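You operate a simulated robot arm through the tools that you are given. There is no shell and no other tool. Be economical: measure what you need, move in short steps, check, and stop when the job is done.

You are at the controls of a simulated robot arm. One attempt, no reset.

JOB
Swap the clamped moulding for the one with teal ends.
Fine: the old one goes on the green mat; stop up to the new one, black knob at TIGHT.

Only the result counts: the job must be done as asked and must still hold three seconds after the hand-in. Knocking over, shifting, dropping, spilling or breaking anything else fails it.

ROBOT AND FRAMES
A 6-joint arm with a two-finger parallel gripper, fixed in place. Base frame: the origin is at the foot of the arm, x ahead of it, y to its left, z up; the work surface is at about z = 0. Lengths are in mm, angles in degrees, forces in N, time in s.
With the tool pointing down near the work surface it reaches from about 140 to 580 mm from the base axis. Its first joint turns from -66.0 to 66.0 degrees. Payload 2.1 kg.
The TCP is the grasp point between the finger pads, 30 mm short of the fingertips. In the tool frame z runs along the fingers and y along their closing line. The gripper opens to 94 mm. The fingers are 28 mm wide and 10 mm thick; the gripper's body (50 by 96 mm) begins 55 mm behind the TCP.
Orientation is that of the tool frame in the base frame, as a unit quaternion [x, y, z, w]. With the fingers straight down and closing along the base's y, the tool's x points along the base's -x, its y along +y and its z along -z.

CONTROLS
- The arm moves only by the tool nudge_tool. Its argument "plan" is a list that holds one entry, the list of rows, each a list of 6 numbers: the shift along the tool's x, y, z in units of 300 mm (1.0 is 300 mm), then the turn, a rotation vector about the tool's x, y, z in units of 120 degrees (1.0 is 120 degrees). In form: [[[tx, ty, tz, ax, ay, az], ...]]. A call has 1 to 12 rows; each row is the pose to reach, as a shift and turn from the pose commanded when the call began, along the tool's axes at that moment. "fingers" is the opening in per cent of the stroke, from 0 (shut) to 100 (fully open), set as the call begins (left out, the last holds). A call with a number of a shift or a turn outside -1 to 1 is refused whole. A row lasts 0.2 s, in which the tool goes at most 50 mm and 8.6 degrees; a call with a longer step from one row to the next is refused whole, and so is a gripper value outside its range. Where a pose cannot be reached the arm comes as near as it can. A force on the tool above 40 N (or 10 N above the force at the start of the call, whichever is more), or a blocked arm, ends the call early, and 0.2 s more pass. The fingers move at their own pace (about 72 mm/s each) and stop on an object; they squeeze with about 25 N. The grip force told is the motor's: it shows also when the fingers shut on nothing. Time passes only in rows, and 0.2 s behind the last, so rows that repeat a pose let the fingers close. The reply holds the time, the measured pose of the TCP, the force on the tool along the base axes, the opening and the grip force, in the units named above and with some noise, and new pictures: "pictures" is both (left out), scene, wrist or none.
- Cameras (640 x 400 px; columns grow to the right, rows downward): "scene" is fixed at [59.1, -373.6, 486.2]; the picture's right is [0.74, -0.67, 0.00], its down [-0.38, -0.42, -0.83] and it looks along [0.55, 0.61, -0.56] (base axes); focal length 265 px, centre (320, 200). "wrist" rides on the gripper at [-37, 0, -58] in the tool frame; the picture's right is [0.00, -1.00, 0.00], its down [0.97, 0.00, -0.24] and it looks along [0.24, 0.00, 0.97] (tool axes); focal length 218 px, centre (320, 200).
- point_at(camera, pixels): for up to 12 pixels [column, row] of the newest picture of that camera ("zoom" is the newest enlarged one), the place [x, y, z] in the base frame of the surface seen there, good to about 3 mm. The clock stands still meanwhile.
- inspect(camera, box): a new picture of the part [left, top, right, bottom] of that camera's present view, enlarged. The clock stands still meanwhile.
- hand_in(): hands the job in; it is judged then, once.

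Work in short steps. Measure before you move; look again where a grasp or a placing could have gone wrong, and mend it. You have 80 turns and 120 pictures in all, those below and enlarged ones among them. Open the gripper and draw the arm clear of the work before you hand the job in, unless the task says otherwise; then end with one line.

The tools are called after "Request:" as a command line: name --argument value ..., lists and objects as JSON in quotes. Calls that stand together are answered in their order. nudge_tool: Moves the arm, as the interface text tells. Its arguments: {"type":"object","properties":{"plan":{"type":"array","items":{"type":"array","items":{"type":"array","items":{"type":"number"}}}},"fingers":{"type":"number"},"pictures":{"type":"string","enum":["both","scene","wrist","none"]}},"required":["plan"]} The other tools are called the same way: point_at (camera, pixels) gives the place of the surface under pixels of a picture; inspect (camera, box) takes an enlarged picture of a part of a camera's view; hand_in () hands the job in.

At the start:

```text
clock: 0.0
tool_pos: [357.0, -101.7, 316.9]
orientation: [0.0, 1.0, 0.0, 0.0]
contact_force: [0.6, 0.5, 0.2]
opening: 94.2
gripper_force: 0.0
```

scene: 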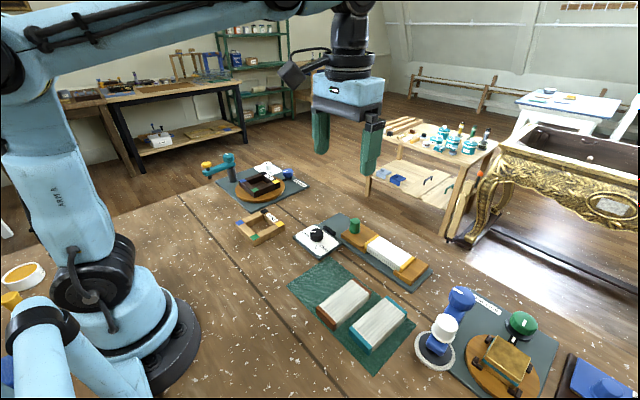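
wrist: 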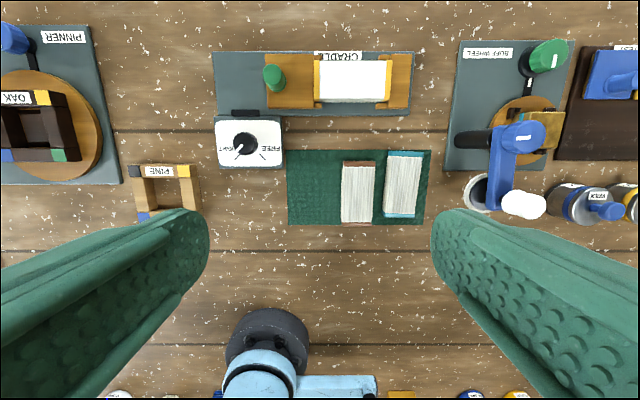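

The cradle with the clamped moulding is at wrist (340,80), the knob at (248,143), and the mat with two mouldings at (360,188). I'll zoom in on both views.

Request:
inspect --camera "wrist" --box '[200, 30, 440, 240]'

Request:
inspect --camera "scene" --box '[270, 200, 450, 380]'

Request:
point_at --camera "wrist" --pixels '[[275, 75], [290, 85], [318, 80], [352, 80], [388, 80], [400, 80], [352, 60], [352, 102], [245, 145], [360, 190], [404, 185], [305, 190]]'

```text
1.90 times, centred on (320, 135) of wrist
```

zoom: 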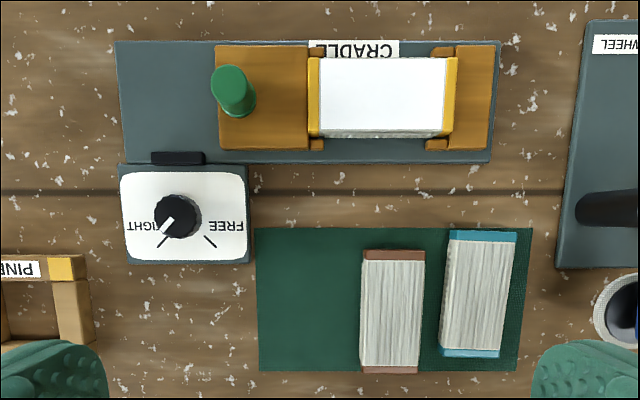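

```text
2.22 times, centred on (360, 290) of scene
```

zoom: 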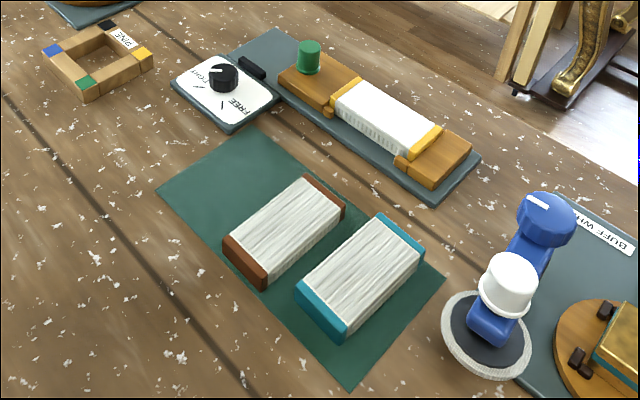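

```text
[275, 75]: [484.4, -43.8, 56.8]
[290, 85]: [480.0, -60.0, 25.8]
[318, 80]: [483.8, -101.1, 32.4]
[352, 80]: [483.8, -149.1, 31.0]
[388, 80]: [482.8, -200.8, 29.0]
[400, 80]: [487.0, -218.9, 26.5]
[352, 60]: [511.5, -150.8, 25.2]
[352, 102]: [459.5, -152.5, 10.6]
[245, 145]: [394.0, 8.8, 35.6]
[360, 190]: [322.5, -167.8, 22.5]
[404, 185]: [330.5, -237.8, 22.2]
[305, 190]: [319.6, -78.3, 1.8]
```

Next I'll measure from closer zooms, starting with the cradle.

Request:
inspect --camera "wrist" --box '[210, 40, 420, 171]'

```text
3.05 times, centred on (315, 106) of wrist
```

zoom: 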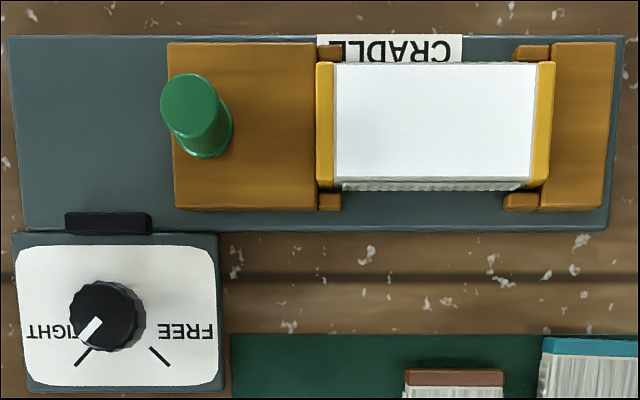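

Request:
point_at --camera "zoom" --pixels '[[190, 100], [320, 120], [331, 120], [536, 120], [550, 120], [430, 68], [430, 174], [330, 202], [520, 202], [331, 54], [250, 130], [580, 120]]'

Request:
point_at --camera "zoom" --pixels '[[100, 310], [90, 330], [76, 363], [168, 363], [100, 60], [25, 60], [610, 60], [110, 222], [220, 120], [300, 190], [560, 180], [200, 290]]'

Request:
inspect --camera "wrist" --box '[280, 145, 440, 245]'

```text
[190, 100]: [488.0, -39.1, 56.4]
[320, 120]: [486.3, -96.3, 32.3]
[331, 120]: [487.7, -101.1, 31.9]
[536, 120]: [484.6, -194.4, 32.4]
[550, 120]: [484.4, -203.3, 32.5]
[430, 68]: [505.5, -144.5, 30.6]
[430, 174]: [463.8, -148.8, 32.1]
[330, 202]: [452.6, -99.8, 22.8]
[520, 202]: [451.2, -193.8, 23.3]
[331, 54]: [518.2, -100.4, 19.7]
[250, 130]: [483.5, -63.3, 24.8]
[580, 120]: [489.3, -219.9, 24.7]
```

```text
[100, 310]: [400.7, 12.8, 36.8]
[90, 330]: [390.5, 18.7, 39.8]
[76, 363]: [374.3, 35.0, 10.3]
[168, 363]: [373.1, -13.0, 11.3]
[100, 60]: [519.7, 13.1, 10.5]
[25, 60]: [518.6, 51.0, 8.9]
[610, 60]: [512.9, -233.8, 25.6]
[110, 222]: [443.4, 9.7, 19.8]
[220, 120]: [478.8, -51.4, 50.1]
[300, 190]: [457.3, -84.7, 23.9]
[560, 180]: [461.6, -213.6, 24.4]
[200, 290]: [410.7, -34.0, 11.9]
```

```text
4.00 times, centred on (360, 195) of wrist
```

zoom: 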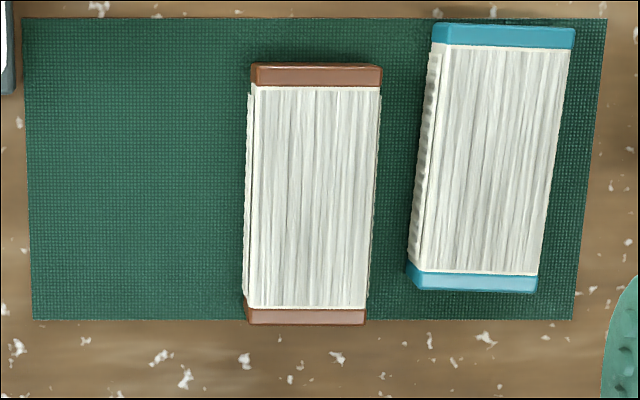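

Request:
point_at --camera "zoom" --pixels '[[436, 30], [572, 34], [412, 268], [535, 276], [502, 36], [472, 280], [254, 72], [379, 74], [248, 312], [364, 312], [24, 20], [36, 316]]'

Request:
point_at --camera "zoom" --pixels '[[440, 150], [556, 150], [436, 100], [425, 200], [562, 100], [549, 200], [430, 150], [606, 20], [573, 318], [490, 150], [310, 200], [371, 150]]'

```text
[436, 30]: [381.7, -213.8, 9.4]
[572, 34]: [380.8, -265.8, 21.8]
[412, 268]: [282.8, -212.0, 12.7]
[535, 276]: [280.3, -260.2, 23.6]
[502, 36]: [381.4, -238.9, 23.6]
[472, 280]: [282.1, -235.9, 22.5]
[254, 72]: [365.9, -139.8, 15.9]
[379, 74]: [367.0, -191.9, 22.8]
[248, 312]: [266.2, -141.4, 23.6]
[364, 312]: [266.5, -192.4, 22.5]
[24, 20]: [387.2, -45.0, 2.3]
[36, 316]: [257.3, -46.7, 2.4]
```

```text
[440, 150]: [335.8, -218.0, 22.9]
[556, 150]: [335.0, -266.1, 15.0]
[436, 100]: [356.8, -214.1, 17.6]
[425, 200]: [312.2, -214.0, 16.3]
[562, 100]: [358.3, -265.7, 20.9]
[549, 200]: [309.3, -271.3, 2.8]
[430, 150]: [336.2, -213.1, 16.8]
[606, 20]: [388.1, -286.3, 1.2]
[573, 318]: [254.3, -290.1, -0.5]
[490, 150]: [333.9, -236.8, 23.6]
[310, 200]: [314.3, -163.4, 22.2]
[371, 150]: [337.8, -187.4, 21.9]
```

Measurements so far:

| Item | Centre (x, y) | Other |
|---|---|---|
| Teal moulding | (332, -239) | 105 x 52 x 23 |
| Old moulding | (484, -150) | |
| Stop handle | about (484, -45) | |
| Knob | about (397, 11) | |

The knob now points to TIGHT, so I'll hover above it with the fingers part open.

Request:
nudge_tool --plan '[[[-0.022, 0.062, 0.09, 0, 0, 0], [-0.044, 0.124, 0.18, 0, 0, 0], [-0.066, 0.186, 0.27, 0, 0, 0], [-0.088, 0.248, 0.36, 0, 0, 0], [-0.11, 0.31, 0.45, 0, 0, 0], [-0.133, 0.373, 0.54, 0, 0, 0], [-0.133, 0.373, 0.54, 0, 0, 0]]]' --fingers 60 --pictures "wrist"

```text
clock: 1.6
tool_pos: [396.8, 9.0, 153.6]
orientation: [0.0, 1.0, 0.001, 0.0]
contact_force: [0.0, -1.3, 0.1]
opening: 56.7
gripper_force: 0.0
```

wrist: 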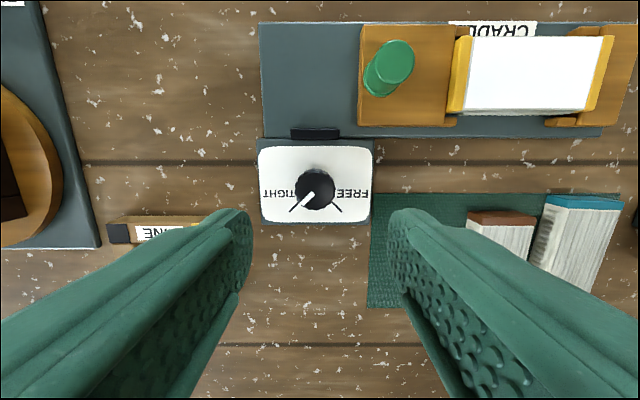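

The knob is at (316,188) with its pointer toward TIGHT. I'll measure its edges.

Request:
inspect --camera "wrist" --box '[256, 140, 376, 230]'

Request:
point_at --camera "wrist" --pixels '[[316, 188], [298, 188], [333, 188], [316, 171], [316, 204], [270, 180], [308, 196], [395, 55], [375, 85], [315, 132]]'

```text
4.44 times, centred on (316, 185) of wrist
```

zoom: 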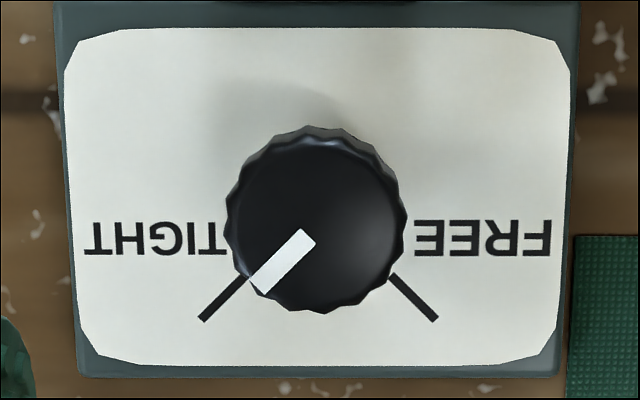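

```text
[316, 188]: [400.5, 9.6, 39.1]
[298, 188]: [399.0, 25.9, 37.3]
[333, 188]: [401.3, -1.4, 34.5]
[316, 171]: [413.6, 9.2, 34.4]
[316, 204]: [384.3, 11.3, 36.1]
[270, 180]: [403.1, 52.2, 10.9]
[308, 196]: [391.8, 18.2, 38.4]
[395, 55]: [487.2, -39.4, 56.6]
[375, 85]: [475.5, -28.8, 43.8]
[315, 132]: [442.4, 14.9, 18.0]
```

Knob centre is about (398.5, 11), top z 39. I'll descend to TCP z 48 and close.

Request:
nudge_tool --plan '[[[-0.005, 0.007, 0.12, 0, 0, 0], [-0.005, 0.007, 0.22, 0, 0, 0], [-0.005, 0.007, 0.3, 0, 0, 0], [-0.005, 0.007, 0.35, 0, 0, 0], [-0.005, 0.007, 0.35, 0, 0, 0]]]' --pictures "none"

Request:
nudge_tool --plan '[[[0, 0, 0, 0, 0, 0], [0, 0, 0, 0, 0, 0], [0, 0, 0, 0, 0, 0]]]' --fingers 0 --pictures "both"

```text
clock: 2.8
tool_pos: [396.7, 11.2, 49.4]
orientation: [-0.001, 1.0, 0.0, -0.001]
contact_force: [-0.4, -0.2, -0.4]
opening: 56.3
gripper_force: 0.0
```

```text
clock: 3.6
tool_pos: [395.7, 14.2, 49.1]
orientation: [0.0, 1.0, 0.001, 0.001]
contact_force: [1.5, 11.7, -8.5]
opening: 32.4
gripper_force: 44.6
```

scene: 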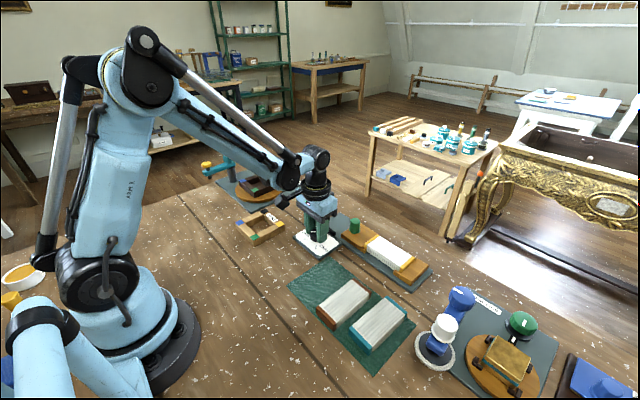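
wrist: 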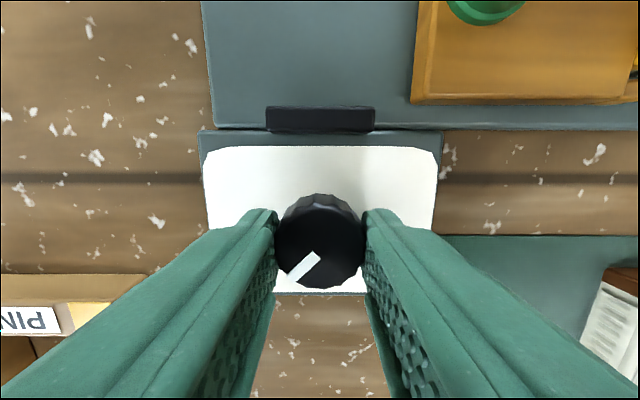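

The grip closed at 32 mm, and the knob pulled the tool about +3 mm in y, so I'll follow that and turn 90° CCW (seen from above) to FREE.

Request:
nudge_tool --plan '[[[-0.002, 0.009, 0, 0, 0, -0.0682], [-0.002, 0.009, 0, 0, 0, -0.1364], [-0.002, 0.009, 0, 0, 0, -0.2046], [-0.002, 0.009, 0, 0, 0, -0.2728], [-0.002, 0.009, 0, 0, 0, -0.341], [-0.002, 0.009, 0, 0, 0, -0.4092], [-0.002, 0.009, 0, 0, 0, -0.4774], [-0.002, 0.009, 0, 0, 0, -0.5456], [-0.002, 0.009, 0, 0, 0, -0.6138], [-0.002, 0.009, 0, 0, 0, -0.682], [-0.002, 0.009, 0, 0, 0, -0.75], [-0.002, 0.009, 0, 0, 0, -0.75]]]' --pictures "wrist"

```text
clock: 6.2
tool_pos: [397.9, 13.3, 48.1]
orientation: [0.708, -0.706, -0.001, 0.005]
contact_force: [-31.6, -13.7, -3.2]
opening: 32.6
gripper_force: 45.5
```

wrist: 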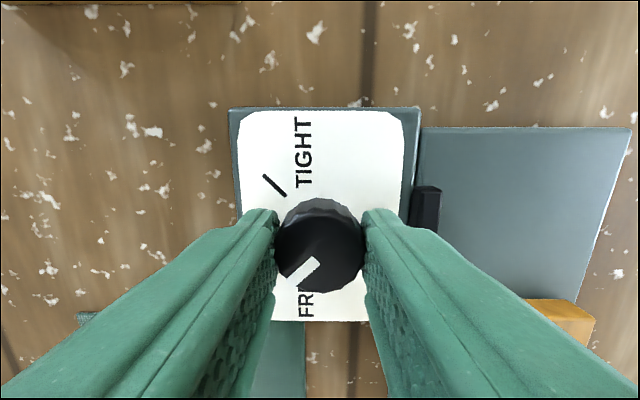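

The pointer now lies at the FREE tick. I'll open and rise to check.

Request:
nudge_tool --plan '[[[0, 0, 0, 0, 0, 0], [0, 0, 0, 0, 0, 0], [0, 0, -0.1, 0, 0, 0], [0, 0, -0.22, 0, 0, 0], [0, 0, -0.36, 0, 0, 0], [0, 0, -0.36, 0, 0, 0]]]' --fingers 60 --pictures "wrist"

```text
clock: 7.6
tool_pos: [400.5, 14.4, 156.8]
orientation: [0.707, -0.707, 0.0, 0.001]
contact_force: [-0.8, -0.6, -0.7]
opening: 56.5
gripper_force: 0.1
```

wrist: 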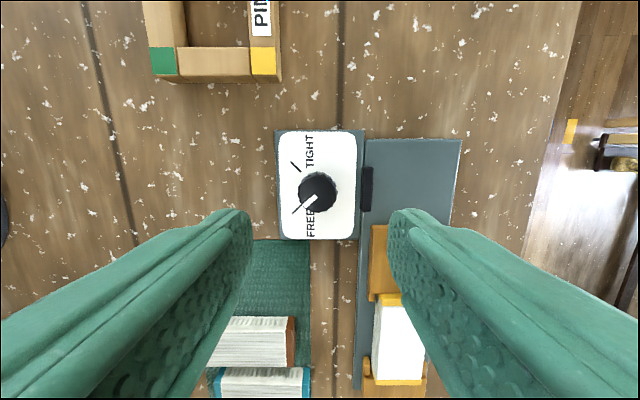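

The knob is at FREE. Now I'll go above the green handle at about (486,-40), turning back so the fingers close along y.

Request:
nudge_tool --plan '[[[0.0164, -0.026, 0, 0, 0, 0.0682], [0.0327, -0.052, 0, 0, 0, 0.1364], [0.049, -0.078, 0, 0, 0, 0.2046], [0.0655, -0.104, 0, 0, 0, 0.2728], [0.082, -0.13, 0, 0, 0, 0.341], [0.098, -0.156, 0, 0, 0, 0.4092], [0.1145, -0.182, 0, 0, 0, 0.4774], [0.131, -0.208, 0, 0, 0, 0.5456], [0.147, -0.234, 0, 0, 0, 0.6138], [0.1637, -0.26, 0, 0, 0, 0.682], [0.18, -0.286, 0, 0, 0, 0.75], [0.18, -0.286, 0, 0, 0, 0.75]]]' --pictures "wrist"

```text
clock: 10.2
tool_pos: [486.1, -40.1, 156.8]
orientation: [0.002, 1.0, 0.0, 0.0]
contact_force: [-0.8, -0.3, -0.8]
opening: 56.5
gripper_force: 0.1
```

wrist: 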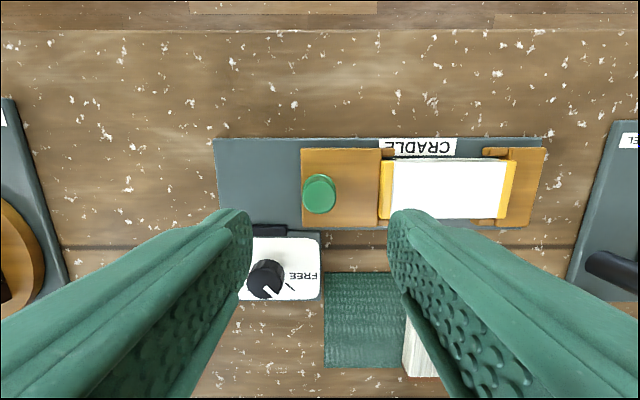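

The handle is centred at (319,193), nearly under the TCP. I'll measure it and the old moulding from here.

Request:
point_at --camera "wrist" --pixels '[[319, 193], [319, 177], [305, 190], [334, 190], [383, 190], [513, 190], [440, 162], [440, 215], [260, 190], [220, 190], [305, 215], [376, 215]]'

Request:
nudge_tool --plan '[[[-0.007, 0, 0.12, 0, 0, 0], [-0.007, 0, 0.22, 0, 0, 0], [-0.007, 0, 0.29, 0, 0, 0], [-0.007, 0, 0.313, 0, 0, 0], [-0.007, 0, 0.313, 0, 0, 0]]]' --pictures "none"

Request:
nudge_tool --plan '[[[0, 0, 0, 0, 0, 0], [0, 0, 0, 0, 0, 0], [0, 0, 0, 0, 0, 0]]]' --fingers 0 --pictures "wrist"

```text
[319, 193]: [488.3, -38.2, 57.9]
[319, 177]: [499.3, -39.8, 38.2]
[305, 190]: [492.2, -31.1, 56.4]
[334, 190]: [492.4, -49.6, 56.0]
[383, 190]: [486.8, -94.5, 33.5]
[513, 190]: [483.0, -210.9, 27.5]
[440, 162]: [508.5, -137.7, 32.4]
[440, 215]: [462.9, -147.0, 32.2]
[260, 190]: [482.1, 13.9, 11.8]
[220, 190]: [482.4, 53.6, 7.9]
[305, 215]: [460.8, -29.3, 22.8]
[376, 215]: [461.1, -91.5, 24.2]
```

```text
clock: 11.4
tool_pos: [487.9, -40.3, 62.5]
orientation: [0.0, 1.0, 0.0, 0.0]
contact_force: [-1.1, -0.9, 0.0]
opening: 56.5
gripper_force: 0.0
```

```text
clock: 12.2
tool_pos: [488.5, -39.5, 64.0]
orientation: [0.0, 1.0, 0.002, 0.0]
contact_force: [-0.2, 8.7, -4.2]
opening: 25.0
gripper_force: 44.9
```

wrist: 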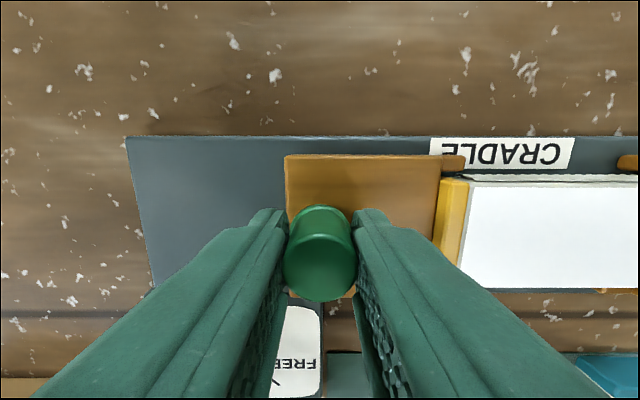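

The handle is gripped at 25 mm. I'll slide the stop +40 mm in y in small steps.

Request:
nudge_tool --plan '[[[0, 0.03, 0, 0, 0, 0], [0, 0.06, 0, 0, 0, 0], [0, 0.09, 0, 0, 0, 0], [0, 0.115, 0, 0, 0, 0], [0, 0.135, 0, 0, 0, 0], [0, 0.135, 0, 0, 0, 0]]]' --pictures "wrist"

```text
clock: 13.4
tool_pos: [488.7, -8.1, 63.6]
orientation: [0.005, 1.0, -0.007, 0.001]
contact_force: [1.6, -6.1, -2.7]
opening: 25.1
gripper_force: 45.2
stopped in row 5: the force on the tool passed its limit (the readings are from after the stop); the commanded pose is now the measured one
```

wrist: 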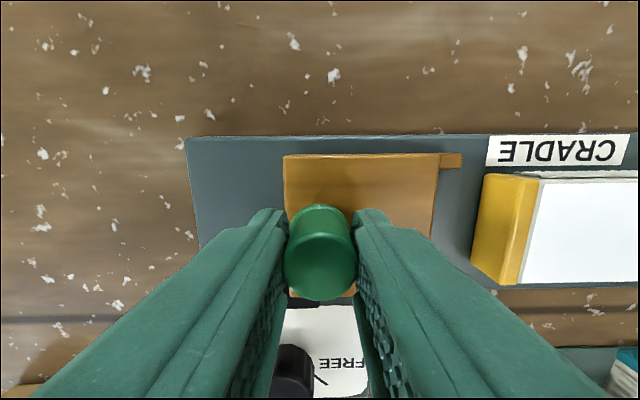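

The stop hit its end of travel about 31 mm back and the old moulding is now unclamped. I'll release, rise, and move over it with the fingers closing along x.

Request:
nudge_tool --plan '[[[0, 0, 0, 0, 0, 0], [0, 0, 0, 0, 0, 0], [0, 0, -0.12, 0, 0, 0], [0, 0, -0.24, 0, 0, 0], [0, 0, -0.3, 0, 0, 0]]]' --fingers 68 --pictures "none"

Request:
nudge_tool --plan '[[[0.001, -0.043, 0, 0, 0, -0.0682], [0.002, -0.086, 0, 0, 0, -0.1364], [0.003, -0.129, 0, 0, 0, -0.2046], [0.004, -0.172, 0, 0, 0, -0.2728], [0.005, -0.215, 0, 0, 0, -0.341], [0.006, -0.258, 0, 0, 0, -0.4092], [0.007, -0.301, 0, 0, 0, -0.4774], [0.008, -0.344, 0, 0, 0, -0.5456], [0.009, -0.387, 0, 0, 0, -0.6138], [0.01, -0.43, 0, 0, 0, -0.682], [0.012, -0.473, 0, 0, 0, -0.75], [0.012, -0.473, 0, 0, 0, -0.75]]]' --pictures "both"

```text
clock: 14.6
tool_pos: [487.1, -7.1, 155.0]
orientation: [0.004, 1.0, -0.006, 0.001]
contact_force: [1.1, 0.0, -1.2]
opening: 63.6
gripper_force: 0.1
```

```text
clock: 17.2
tool_pos: [482.2, -147.0, 154.6]
orientation: [-0.704, 0.71, -0.005, -0.003]
contact_force: [0.3, 0.8, -0.2]
opening: 64.0
gripper_force: 0.0
```

scene: 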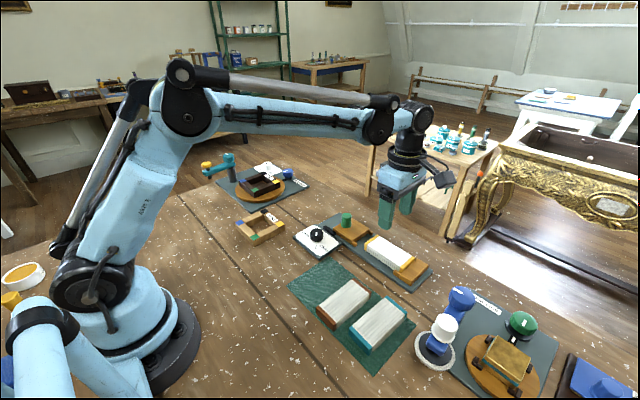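
wrist: 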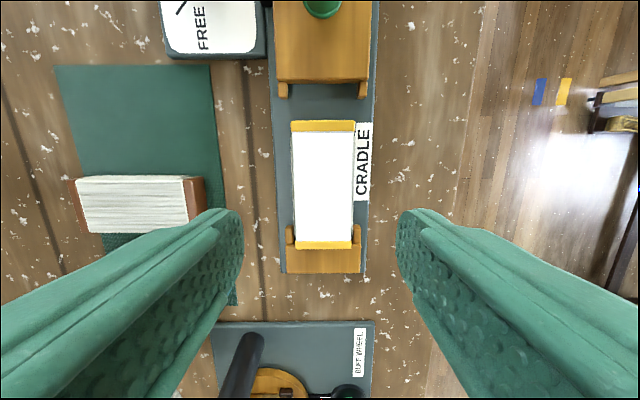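

The tool is over the old moulding at (323,185). I'll measure its sides.

Request:
point_at --camera "wrist" --pixels '[[294, 185], [352, 185], [323, 125], [323, 245], [296, 160], [353, 160], [323, 185], [297, 215], [351, 215], [275, 185]]'

Request:
inspect --camera "wrist" --box '[250, 80, 400, 280]'

```text
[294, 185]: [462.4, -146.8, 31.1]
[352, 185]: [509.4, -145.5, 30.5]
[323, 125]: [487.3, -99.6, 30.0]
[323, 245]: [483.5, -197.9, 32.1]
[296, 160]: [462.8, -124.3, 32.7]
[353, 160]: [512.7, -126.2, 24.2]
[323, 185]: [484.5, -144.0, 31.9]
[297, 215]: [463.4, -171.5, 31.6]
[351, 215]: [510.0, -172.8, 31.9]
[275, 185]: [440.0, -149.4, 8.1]
```

```text
2.00 times, centred on (325, 180) of wrist
```

zoom: 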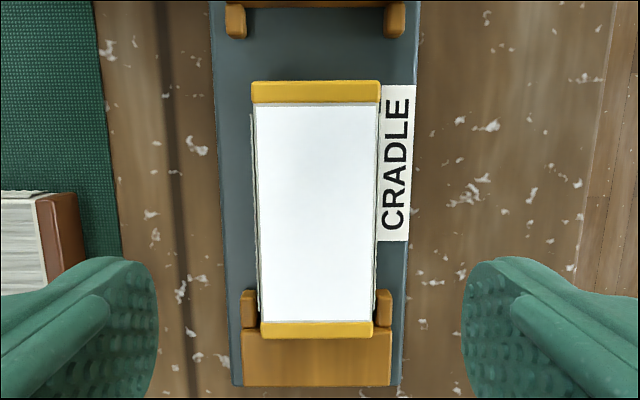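

Old moulding centre is about (485.5,-150). I'll descend to z 46 with a small tilt correction, grip it, then lift slightly.

Request:
nudge_tool --plan '[[[0.01, -0.011, 0.1, -0.0013, -0.0054, -0.0038], [0.01, -0.011, 0.2, -0.0013, -0.0054, -0.0038], [0.01, -0.011, 0.29, -0.0013, -0.0054, -0.0038], [0.01, -0.011, 0.34, -0.0013, -0.0054, -0.0038], [0.01, -0.011, 0.36, -0.0013, -0.0054, -0.0038], [0.01, -0.011, 0.36, -0.0013, -0.0054, -0.0038]]]' --pictures "none"

Request:
nudge_tool --plan '[[[0, 0, 0, 0, 0, 0], [0, 0, 0, 0, 0, 0], [0, 0, 0, 0, 0, 0]]]' --fingers 0 --pictures "wrist"

```text
clock: 18.6
tool_pos: [486.2, -153.1, 47.0]
orientation: [-0.706, 0.708, -0.002, -0.001]
contact_force: [0.6, -0.1, -0.9]
opening: 63.7
gripper_force: 0.0
```

```text
clock: 19.4
tool_pos: [485.6, -152.6, 47.3]
orientation: [-0.707, 0.707, -0.001, -0.001]
contact_force: [-0.7, 0.1, 0.3]
opening: 49.1
gripper_force: 25.3
```

wrist: 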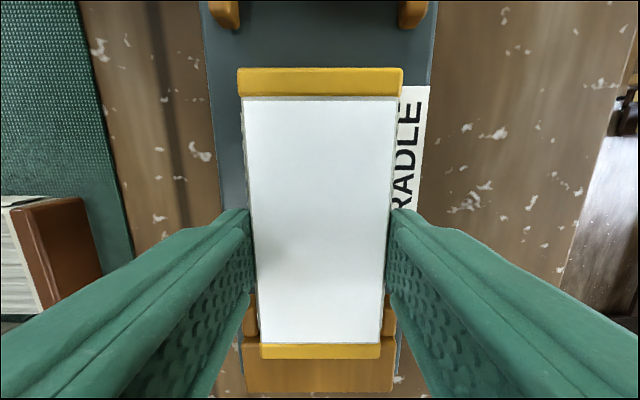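

Gripped at 49 mm. I'll lift straight up.

Request:
nudge_tool --plan '[[[0, 0, -0.03, 0, 0, 0], [0, 0, -0.08, 0, 0, 0], [0, 0, -0.16, 0, 0, 0], [0, 0, -0.25, 0, 0, 0], [0, 0, -0.34, 0, 0, 0], [0, 0, -0.34, 0, 0, 0]]]' --pictures "wrist"

```text
clock: 20.8
tool_pos: [482.6, -152.2, 147.8]
orientation: [-0.707, 0.707, 0.0, -0.001]
contact_force: [-0.2, -0.5, -0.8]
opening: 49.1
gripper_force: 25.3
```

wrist: 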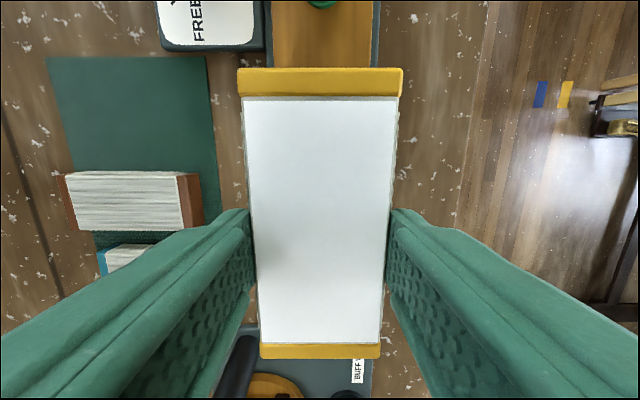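

Now I'll carry it to the free part of the mat, centre (320,-88), turning it parallel to the others.

Request:
nudge_tool --plan '[[[-0.019, 0.049, 0, 0, 0, 0.0682], [-0.039, 0.098, 0, 0, 0, 0.1364], [-0.058, 0.147, 0, 0, 0, 0.2046], [-0.078, 0.197, 0, 0, 0, 0.2728], [-0.097, 0.246, 0, 0, 0, 0.341], [-0.117, 0.295, 0, 0, 0, 0.4092], [-0.136, 0.344, 0, 0, 0, 0.4774], [-0.156, 0.393, 0, 0, 0, 0.5456], [-0.175, 0.442, 0, 0, 0, 0.6138], [-0.194, 0.491, 0, 0, 0, 0.682], [-0.213, 0.54, 0, 0, 0, 0.75], [-0.213, 0.54, 0, 0, 0, 0.75]]]' --pictures "both"

```text
clock: 23.4
tool_pos: [323.4, -87.6, 149.2]
orientation: [0.001, 1.0, 0.0, 0.001]
contact_force: [-0.3, -0.2, -1.4]
opening: 49.0
gripper_force: 25.0
```

scene: 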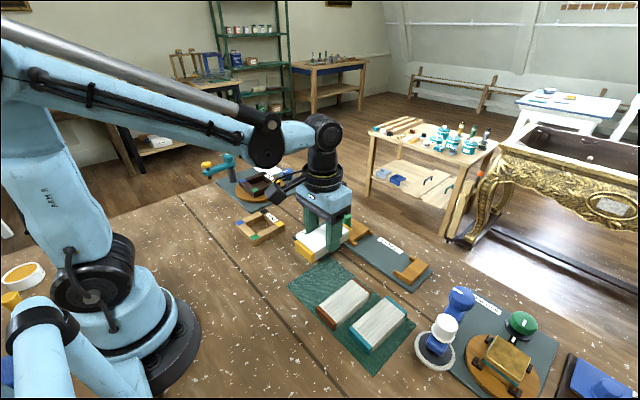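
wrist: 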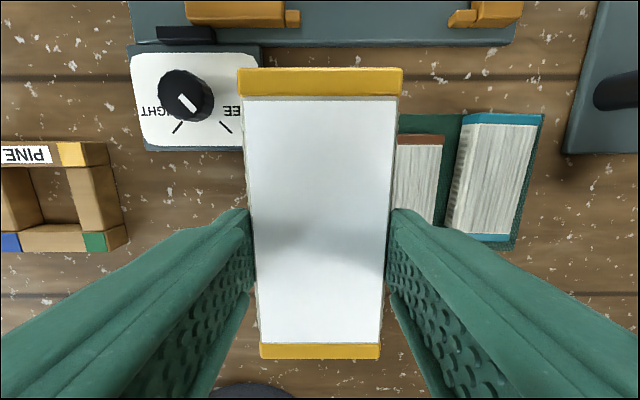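

I'll lower it onto the mat, slowly at the end.

Request:
nudge_tool --plan '[[[0.01, -0.007, 0.1, 0, 0, 0], [0.01, -0.007, 0.2, 0, 0, 0], [0.01, -0.007, 0.29, 0, 0, 0], [0.01, -0.007, 0.33, 0, 0, 0], [0.01, -0.007, 0.35, 0, 0, 0], [0.01, -0.007, 0.36, 0, 0, 0], [0.01, -0.007, 0.36, 0, 0, 0]]]' --pictures "wrist"

```text
clock: 25.0
tool_pos: [321.5, -90.7, 41.2]
orientation: [0.002, 1.0, -0.001, -0.001]
contact_force: [-0.7, 0.5, -0.6]
opening: 49.1
gripper_force: 24.8
```

wrist: 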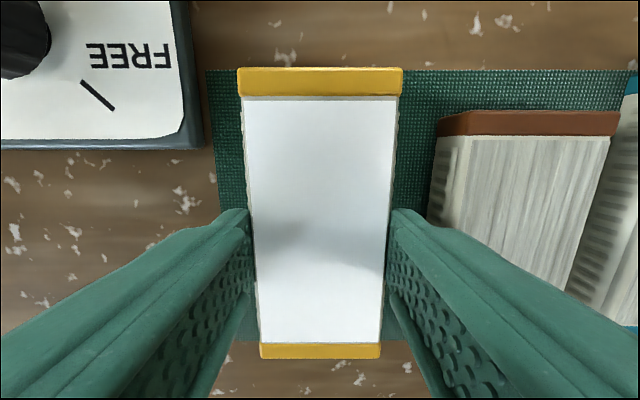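

No contact yet, so I'll lower a few mm more in small steps.

Request:
nudge_tool --plan '[[[0, 0, 0.004, 0, 0, 0], [0, 0, 0.008, 0, 0, 0], [0, 0, 0.008, 0, 0, 0]]]' --pictures "none"

```text
clock: 25.8
tool_pos: [321.6, -90.2, 38.0]
orientation: [0.0, 1.0, 0.0, 0.0]
contact_force: [-0.4, -0.4, -0.9]
opening: 49.2
gripper_force: 25.1
```

Request:
nudge_tool --plan '[[[0, 0, 0.004, 0, 0, 0], [0, 0, 0.004, 0, 0, 0]]]' --pictures "none"

Request:
inspect --camera "scene" --box '[270, 210, 370, 290]'

```text
clock: 26.4
tool_pos: [321.2, -90.6, 37.3]
orientation: [0.001, 1.0, -0.001, 0.0]
contact_force: [-0.1, 0.9, 2.2]
opening: 49.1
gripper_force: 25.3
```

```text
5.00 times, centred on (320, 250) of scene
```

zoom: 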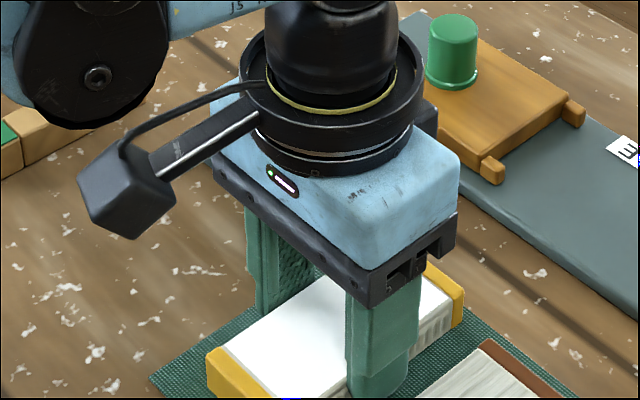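

Contact felt (2.2 N), so the moulding is on the mat. I'll release with a limited opening and rise.

Request:
nudge_tool --plan '[[[0, 0, 0, 0, 0, 0], [0, 0, 0, 0, 0, 0], [0, 0, -0.05, 0, 0, 0], [0, 0, -0.15, 0, 0, 0], [0, 0, -0.26, 0, 0, 0], [0, 0, -0.37, 0, 0, 0], [0, 0, -0.37, 0, 0, 0]]]' --fingers 64 --pictures "none"

Request:
nudge_tool --plan '[[[-0.009, -0.12, 0, 0, 0, 0], [-0.018, -0.24, 0, 0, 0, 0], [-0.027, -0.36, 0, 0, 0, 0], [-0.036, -0.495, 0, 0, 0, 0], [-0.036, -0.495, 0, 0, 0, 0]]]' --pictures "both"

```text
clock: 28.0
tool_pos: [321.4, -91.0, 146.7]
orientation: [0.001, 1.0, -0.001, 0.0]
contact_force: [-0.6, 0.6, -0.9]
opening: 60.3
gripper_force: 0.2
```

```text
clock: 29.2
tool_pos: [333.4, -240.2, 147.5]
orientation: [0.001, 1.0, -0.001, 0.0]
contact_force: [-0.5, 0.5, -1.0]
opening: 60.1
gripper_force: 0.1
```

scene: 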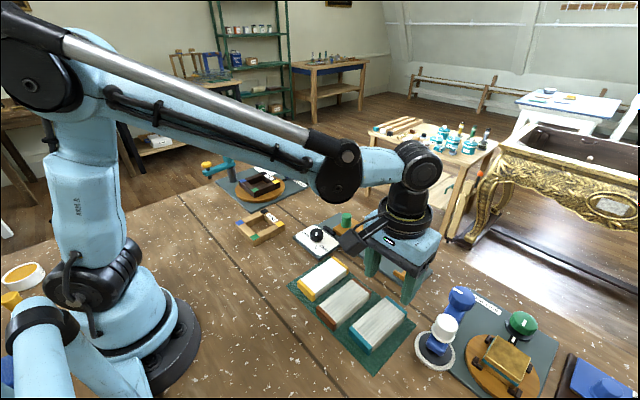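
wrist: 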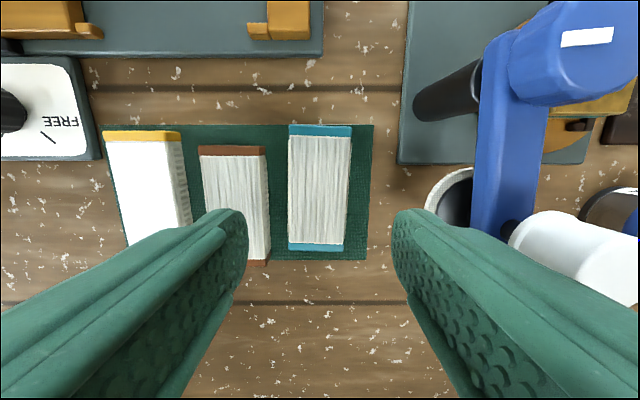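

The old moulding lies on the mat. The teal one is at (320,188); I'll measure it and the neighbouring buffing tool for clearance.

Request:
point_at --camera "wrist" --pixels '[[290, 190], [349, 190], [320, 128], [317, 249], [292, 160], [350, 160], [289, 225], [344, 225], [515, 240], [490, 150], [430, 200], [267, 190]]'

Request:
inspect --camera "wrist" --box '[240, 110, 400, 270]'

```text
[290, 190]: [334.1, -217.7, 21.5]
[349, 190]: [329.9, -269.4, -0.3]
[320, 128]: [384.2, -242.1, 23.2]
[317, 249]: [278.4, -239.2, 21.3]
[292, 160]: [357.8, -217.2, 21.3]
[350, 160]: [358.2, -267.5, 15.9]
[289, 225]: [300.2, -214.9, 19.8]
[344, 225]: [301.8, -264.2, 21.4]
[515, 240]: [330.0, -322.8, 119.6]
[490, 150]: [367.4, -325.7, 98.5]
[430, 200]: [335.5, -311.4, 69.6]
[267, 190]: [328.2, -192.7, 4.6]
```

```text
2.50 times, centred on (320, 190) of wrist
```

zoom: 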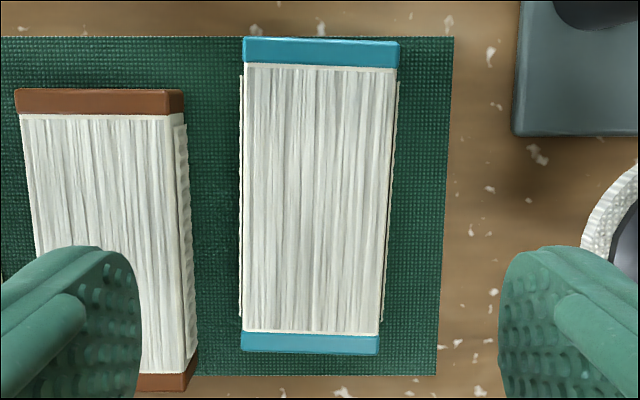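

Teal centre is about (331,-240.5) with a yaw of roughly 1.7°. I'll descend to z 38 and close.

Request:
nudge_tool --plan '[[[0.007, -0.001, 0.1, 0, 0, 0.014], [0.007, -0.001, 0.2, 0, 0, 0.014], [0.007, -0.001, 0.29, 0, 0, 0.014], [0.007, -0.001, 0.34, 0, 0, 0.014], [0.007, -0.001, 0.365, 0, 0, 0.014], [0.007, -0.001, 0.365, 0, 0, 0.014]]]' --pictures "wrist"

Request:
nudge_tool --plan '[[[0, 0, 0, 0, 0, 0], [0, 0, 0, 0, 0, 0], [0, 0, 0, 0, 0, 0]]]' --fingers 0 --pictures "wrist"

```text
clock: 30.6
tool_pos: [330.0, -240.1, 40.0]
orientation: [0.014, 1.0, -0.001, 0.0]
contact_force: [-0.4, 0.0, 0.0]
opening: 60.1
gripper_force: 0.0
```

wrist: 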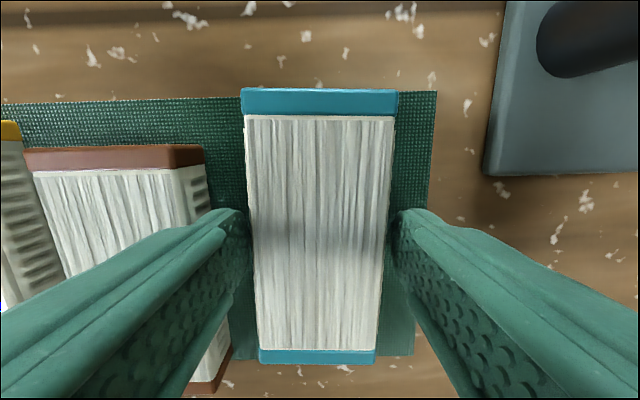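

```text
clock: 31.4
tool_pos: [330.9, -238.8, 39.3]
orientation: [0.015, 1.0, -0.001, 0.0]
contact_force: [0.4, 0.8, 0.3]
opening: 49.2
gripper_force: 25.0
```

wrist: 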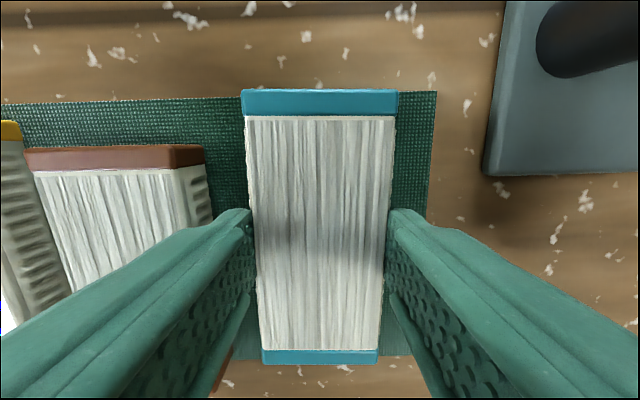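

Gripped at 49 mm. I'll lift straight up, then carry it toward the cradle while turning it.

Request:
nudge_tool --plan '[[[0, 0, -0.03, 0, 0, 0], [0, 0, -0.1, 0, 0, 0], [0, 0, -0.2, 0, 0, 0], [0, 0, -0.3, 0, 0, 0], [0, 0, -0.37, 0, 0, 0], [0, 0, -0.37, 0, 0, 0]]]' --pictures "none"

Request:
nudge_tool --plan '[[[-0.043, 0.03, 0, 0, 0, 0], [-0.086, 0.06, 0, 0, 0, -0.0694], [-0.129, 0.09, 0, 0, 0, -0.1388], [-0.172, 0.12, 0, 0, 0, -0.2082], [-0.215, 0.15, 0, 0, 0, -0.2776], [-0.258, 0.18, 0, 0, 0, -0.347], [-0.301, 0.21, 0, 0, 0, -0.4164], [-0.344, 0.24, 0, 0, 0, -0.4858], [-0.387, 0.27, 0, 0, 0, -0.5552], [-0.43, 0.295, 0, 0, 0, -0.6246], [-0.47, 0.315, 0, 0, 0, -0.694], [-0.506, 0.328, 0, 0, 0, -0.764]]]' --pictures "both"

```text
clock: 32.8
tool_pos: [329.8, -238.8, 151.1]
orientation: [0.015, 1.0, -0.001, -0.001]
contact_force: [0.4, 0.4, -0.4]
opening: 49.1
gripper_force: 24.8
```

```text
clock: 35.4
tool_pos: [483.6, -145.8, 149.6]
orientation: [0.708, -0.707, 0.0, 0.001]
contact_force: [-1.0, 0.4, -1.5]
opening: 49.3
gripper_force: 25.0
```

scene: 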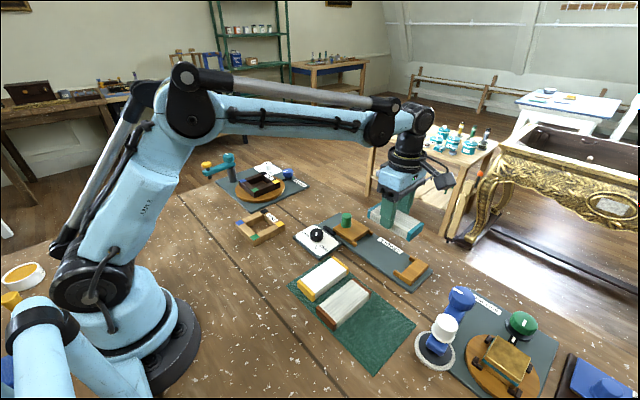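
wrist: 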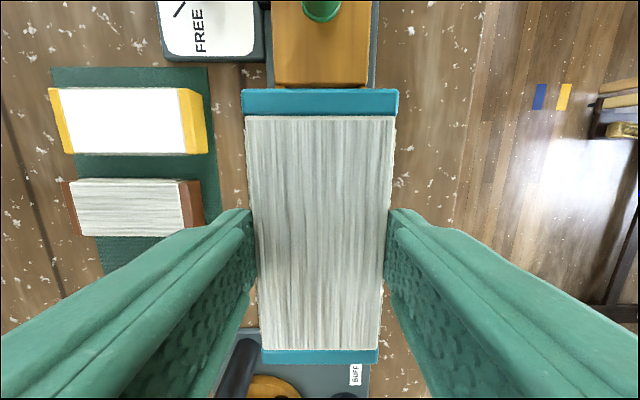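

Hovering over the cradle. I'll check the fixed jaw and its lips from the scene camera.

Request:
inspect --camera "scene" --box '[330, 205, 450, 295]'

```text
4.44 times, centred on (390, 250) of scene
```

zoom: 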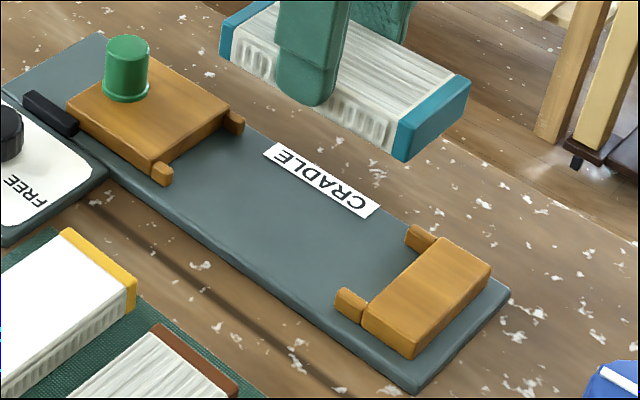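

Request:
point_at --camera "zoom" --pixels '[[342, 296], [360, 303], [366, 307], [412, 233], [434, 243], [400, 295], [352, 278], [440, 240], [165, 168], [236, 118], [150, 158], [300, 230]]'

Request:
point_at --camera "zoom" --pixels '[[350, 292], [356, 297], [340, 288], [410, 229], [425, 233], [363, 290], [405, 248], [408, 262], [377, 301], [430, 245], [385, 270], [400, 355]]'

```text
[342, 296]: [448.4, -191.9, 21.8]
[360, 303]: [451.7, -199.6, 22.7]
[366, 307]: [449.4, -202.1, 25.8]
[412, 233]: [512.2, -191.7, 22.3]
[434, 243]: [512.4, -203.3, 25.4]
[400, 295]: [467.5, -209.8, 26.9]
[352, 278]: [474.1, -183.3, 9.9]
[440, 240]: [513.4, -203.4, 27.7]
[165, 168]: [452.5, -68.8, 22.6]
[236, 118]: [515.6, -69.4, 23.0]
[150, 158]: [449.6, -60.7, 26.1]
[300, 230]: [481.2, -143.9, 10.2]
```

```text
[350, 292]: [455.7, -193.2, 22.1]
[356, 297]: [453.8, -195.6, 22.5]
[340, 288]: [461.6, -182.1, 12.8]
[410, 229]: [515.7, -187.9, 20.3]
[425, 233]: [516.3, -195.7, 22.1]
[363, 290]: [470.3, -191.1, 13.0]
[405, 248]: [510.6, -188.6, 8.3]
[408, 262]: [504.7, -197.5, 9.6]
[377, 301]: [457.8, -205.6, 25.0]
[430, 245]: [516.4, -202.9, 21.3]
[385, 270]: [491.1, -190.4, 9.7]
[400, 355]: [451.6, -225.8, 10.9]
```

Fixed jaw face is at y≈-202, with lips at x≈456 and 511 (tops about 22.5). I'll lower to TCP z 66, above the lips, with y at about -143 for clearance.

Request:
nudge_tool --plan '[[[-0.009, -0.005, 0.1, 0, 0, 0], [-0.009, -0.005, 0.2, 0, 0, 0], [-0.009, -0.005, 0.26, 0, 0, 0], [-0.009, -0.005, 0.276, 0, 0, 0], [-0.009, -0.005, 0.276, 0, 0, 0]]]' --pictures "none"

Request:
nudge_tool --plan '[[[0, 0, 0, 0, 0, 0]]]' --pictures "none"

Request:
nudge_tool --plan '[[[0, 0, 0, 0, 0, 0]]]' --pictures "wrist"

Request:
inspect --camera "scene" --box '[350, 215, 440, 295]'

```text
clock: 36.6
tool_pos: [485.8, -142.3, 66.8]
orientation: [-0.706, 0.708, 0.0, -0.001]
contact_force: [-0.5, 0.2, -0.3]
opening: 49.2
gripper_force: 25.5
```

```text
clock: 37.0
tool_pos: [486.8, -142.3, 65.6]
orientation: [-0.706, 0.708, -0.001, -0.001]
contact_force: [0.1, -1.1, -0.9]
opening: 49.2
gripper_force: 25.0
```

```text
clock: 37.4
tool_pos: [486.9, -142.1, 66.8]
orientation: [-0.706, 0.708, -0.001, 0.0]
contact_force: [-0.4, -1.0, -1.2]
opening: 49.1
gripper_force: 24.9
```

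wrist: 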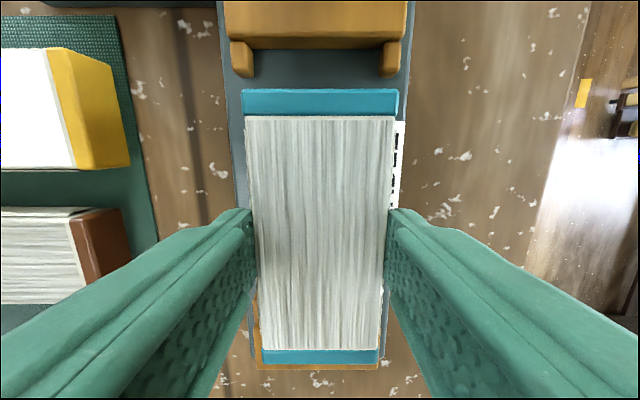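

```text
5.00 times, centred on (395, 255) of scene
```

zoom: 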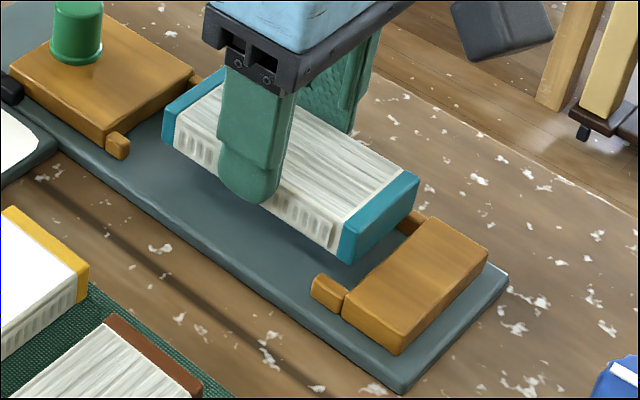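

Request:
inspect --camera "wrist" --box '[210, 10, 430, 150]'

Request:
inspect --camera "wrist" --box '[230, 260, 410, 380]'

```text
2.86 times, centred on (320, 80) of wrist
```

zoom: 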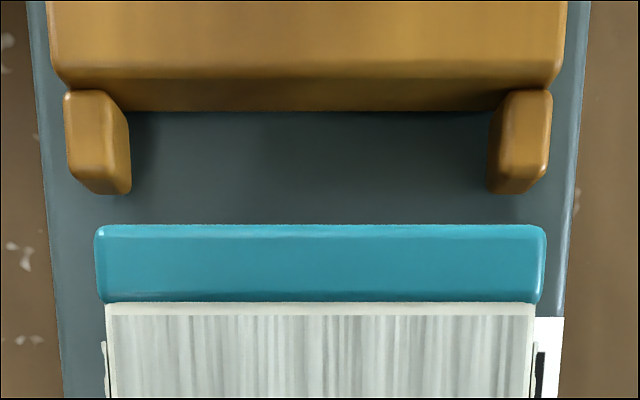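

```text
3.33 times, centred on (320, 320) of wrist
```

zoom: 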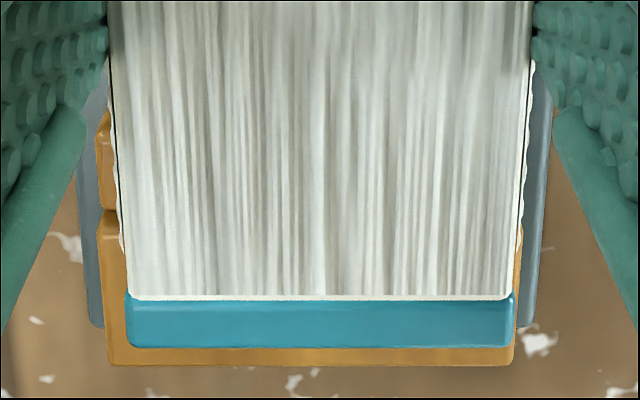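

The jaw's mid-line sits about 1.7 mm toward -x of the moulding in both wrist zooms. I'll shift and lower gently to TCP z≈50.

Request:
nudge_tool --plan '[[[0.005, 0.0057, 0, 0, 0, 0], [0.005, 0.0057, 0.015, 0, 0, 0], [0.005, 0.0057, 0.03, 0, 0, 0], [0.005, 0.0057, 0.045, 0, 0, 0], [0.005, 0.0057, 0.055, 0, 0, 0], [0.005, 0.0057, 0.055, 0, 0, 0]]]' --pictures "wrist"

Request:
inspect --camera "scene" --box '[350, 215, 440, 295]'

```text
clock: 38.8
tool_pos: [484.4, -145.2, 50.8]
orientation: [-0.706, 0.708, 0.0, -0.001]
contact_force: [-0.2, -0.2, 0.0]
opening: 49.0
gripper_force: 24.6
```

wrist: 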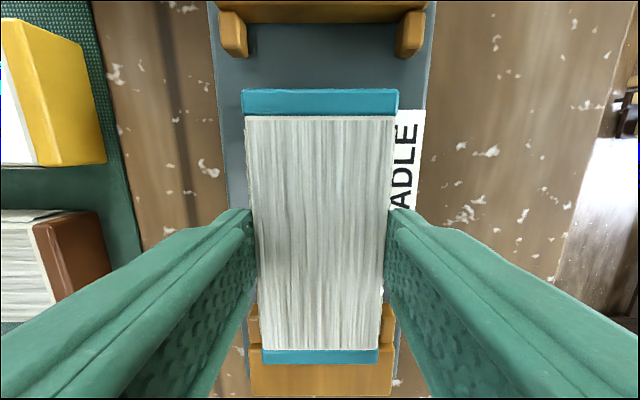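

```text
5.00 times, centred on (395, 255) of scene
```

zoom: 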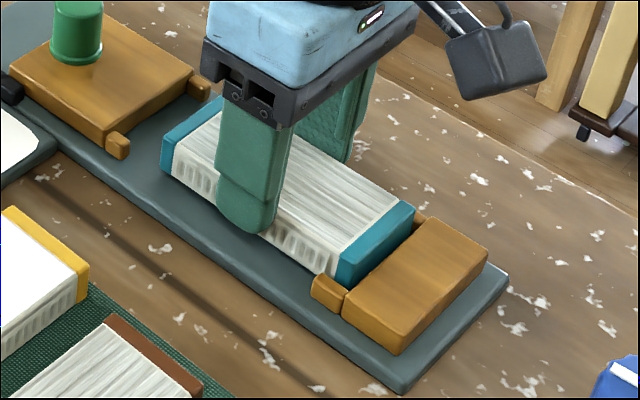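

It has gone between the lips with no force. I'll lower the last few mm gently.

Request:
nudge_tool --plan '[[[0, 0, 0.003, 0, 0, 0], [0, 0, 0.006, 0, 0, 0], [0, 0, 0.006, 0, 0, 0]]]' --pictures "none"

Request:
nudge_tool --plan '[[[0, 0, 0.004, 0, 0, 0], [0, 0, 0.004, 0, 0, 0]]]' --pictures "none"

```text
clock: 39.6
tool_pos: [484.0, -145.0, 49.3]
orientation: [-0.706, 0.708, 0.0, -0.001]
contact_force: [-0.2, -0.4, -0.4]
opening: 49.0
gripper_force: 25.1
```

```text
clock: 40.2
tool_pos: [484.1, -143.9, 48.9]
orientation: [-0.707, 0.708, -0.001, 0.0]
contact_force: [-2.0, 1.9, 18.4]
opening: 49.1
gripper_force: 25.6
```

The moulding is on the plate (18 N). I'll ease off and slide it the remaining few mm toward the fixed jaw.

Request:
nudge_tool --plan '[[[0, 0, -0.003, 0, 0, 0], [0.004, 0, -0.003, 0, 0, 0], [0.008, 0, -0.003, 0, 0, 0], [0.012, 0, -0.003, 0, 0, 0], [0.015, 0, -0.003, 0, 0, 0]]]' --pictures "wrist"

Request:
inspect --camera "scene" --box '[350, 215, 440, 295]'

```text
clock: 41.4
tool_pos: [483.4, -148.3, 47.9]
orientation: [-0.707, 0.707, 0.001, 0.001]
contact_force: [1.6, 10.9, -1.8]
opening: 49.3
gripper_force: 25.0
```

wrist: 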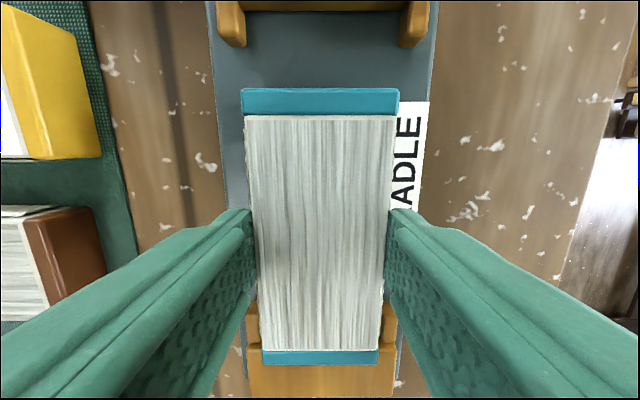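

```text
5.00 times, centred on (395, 255) of scene
```

zoom: 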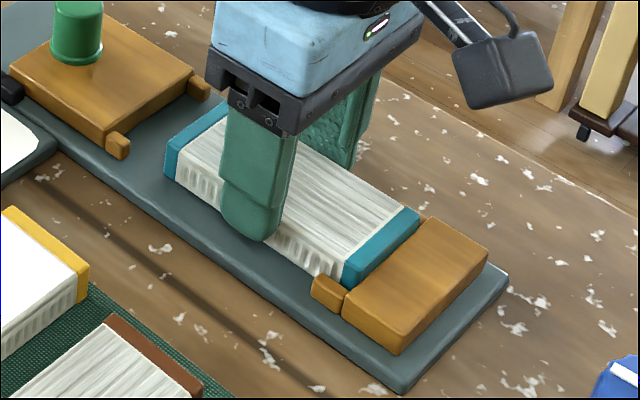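

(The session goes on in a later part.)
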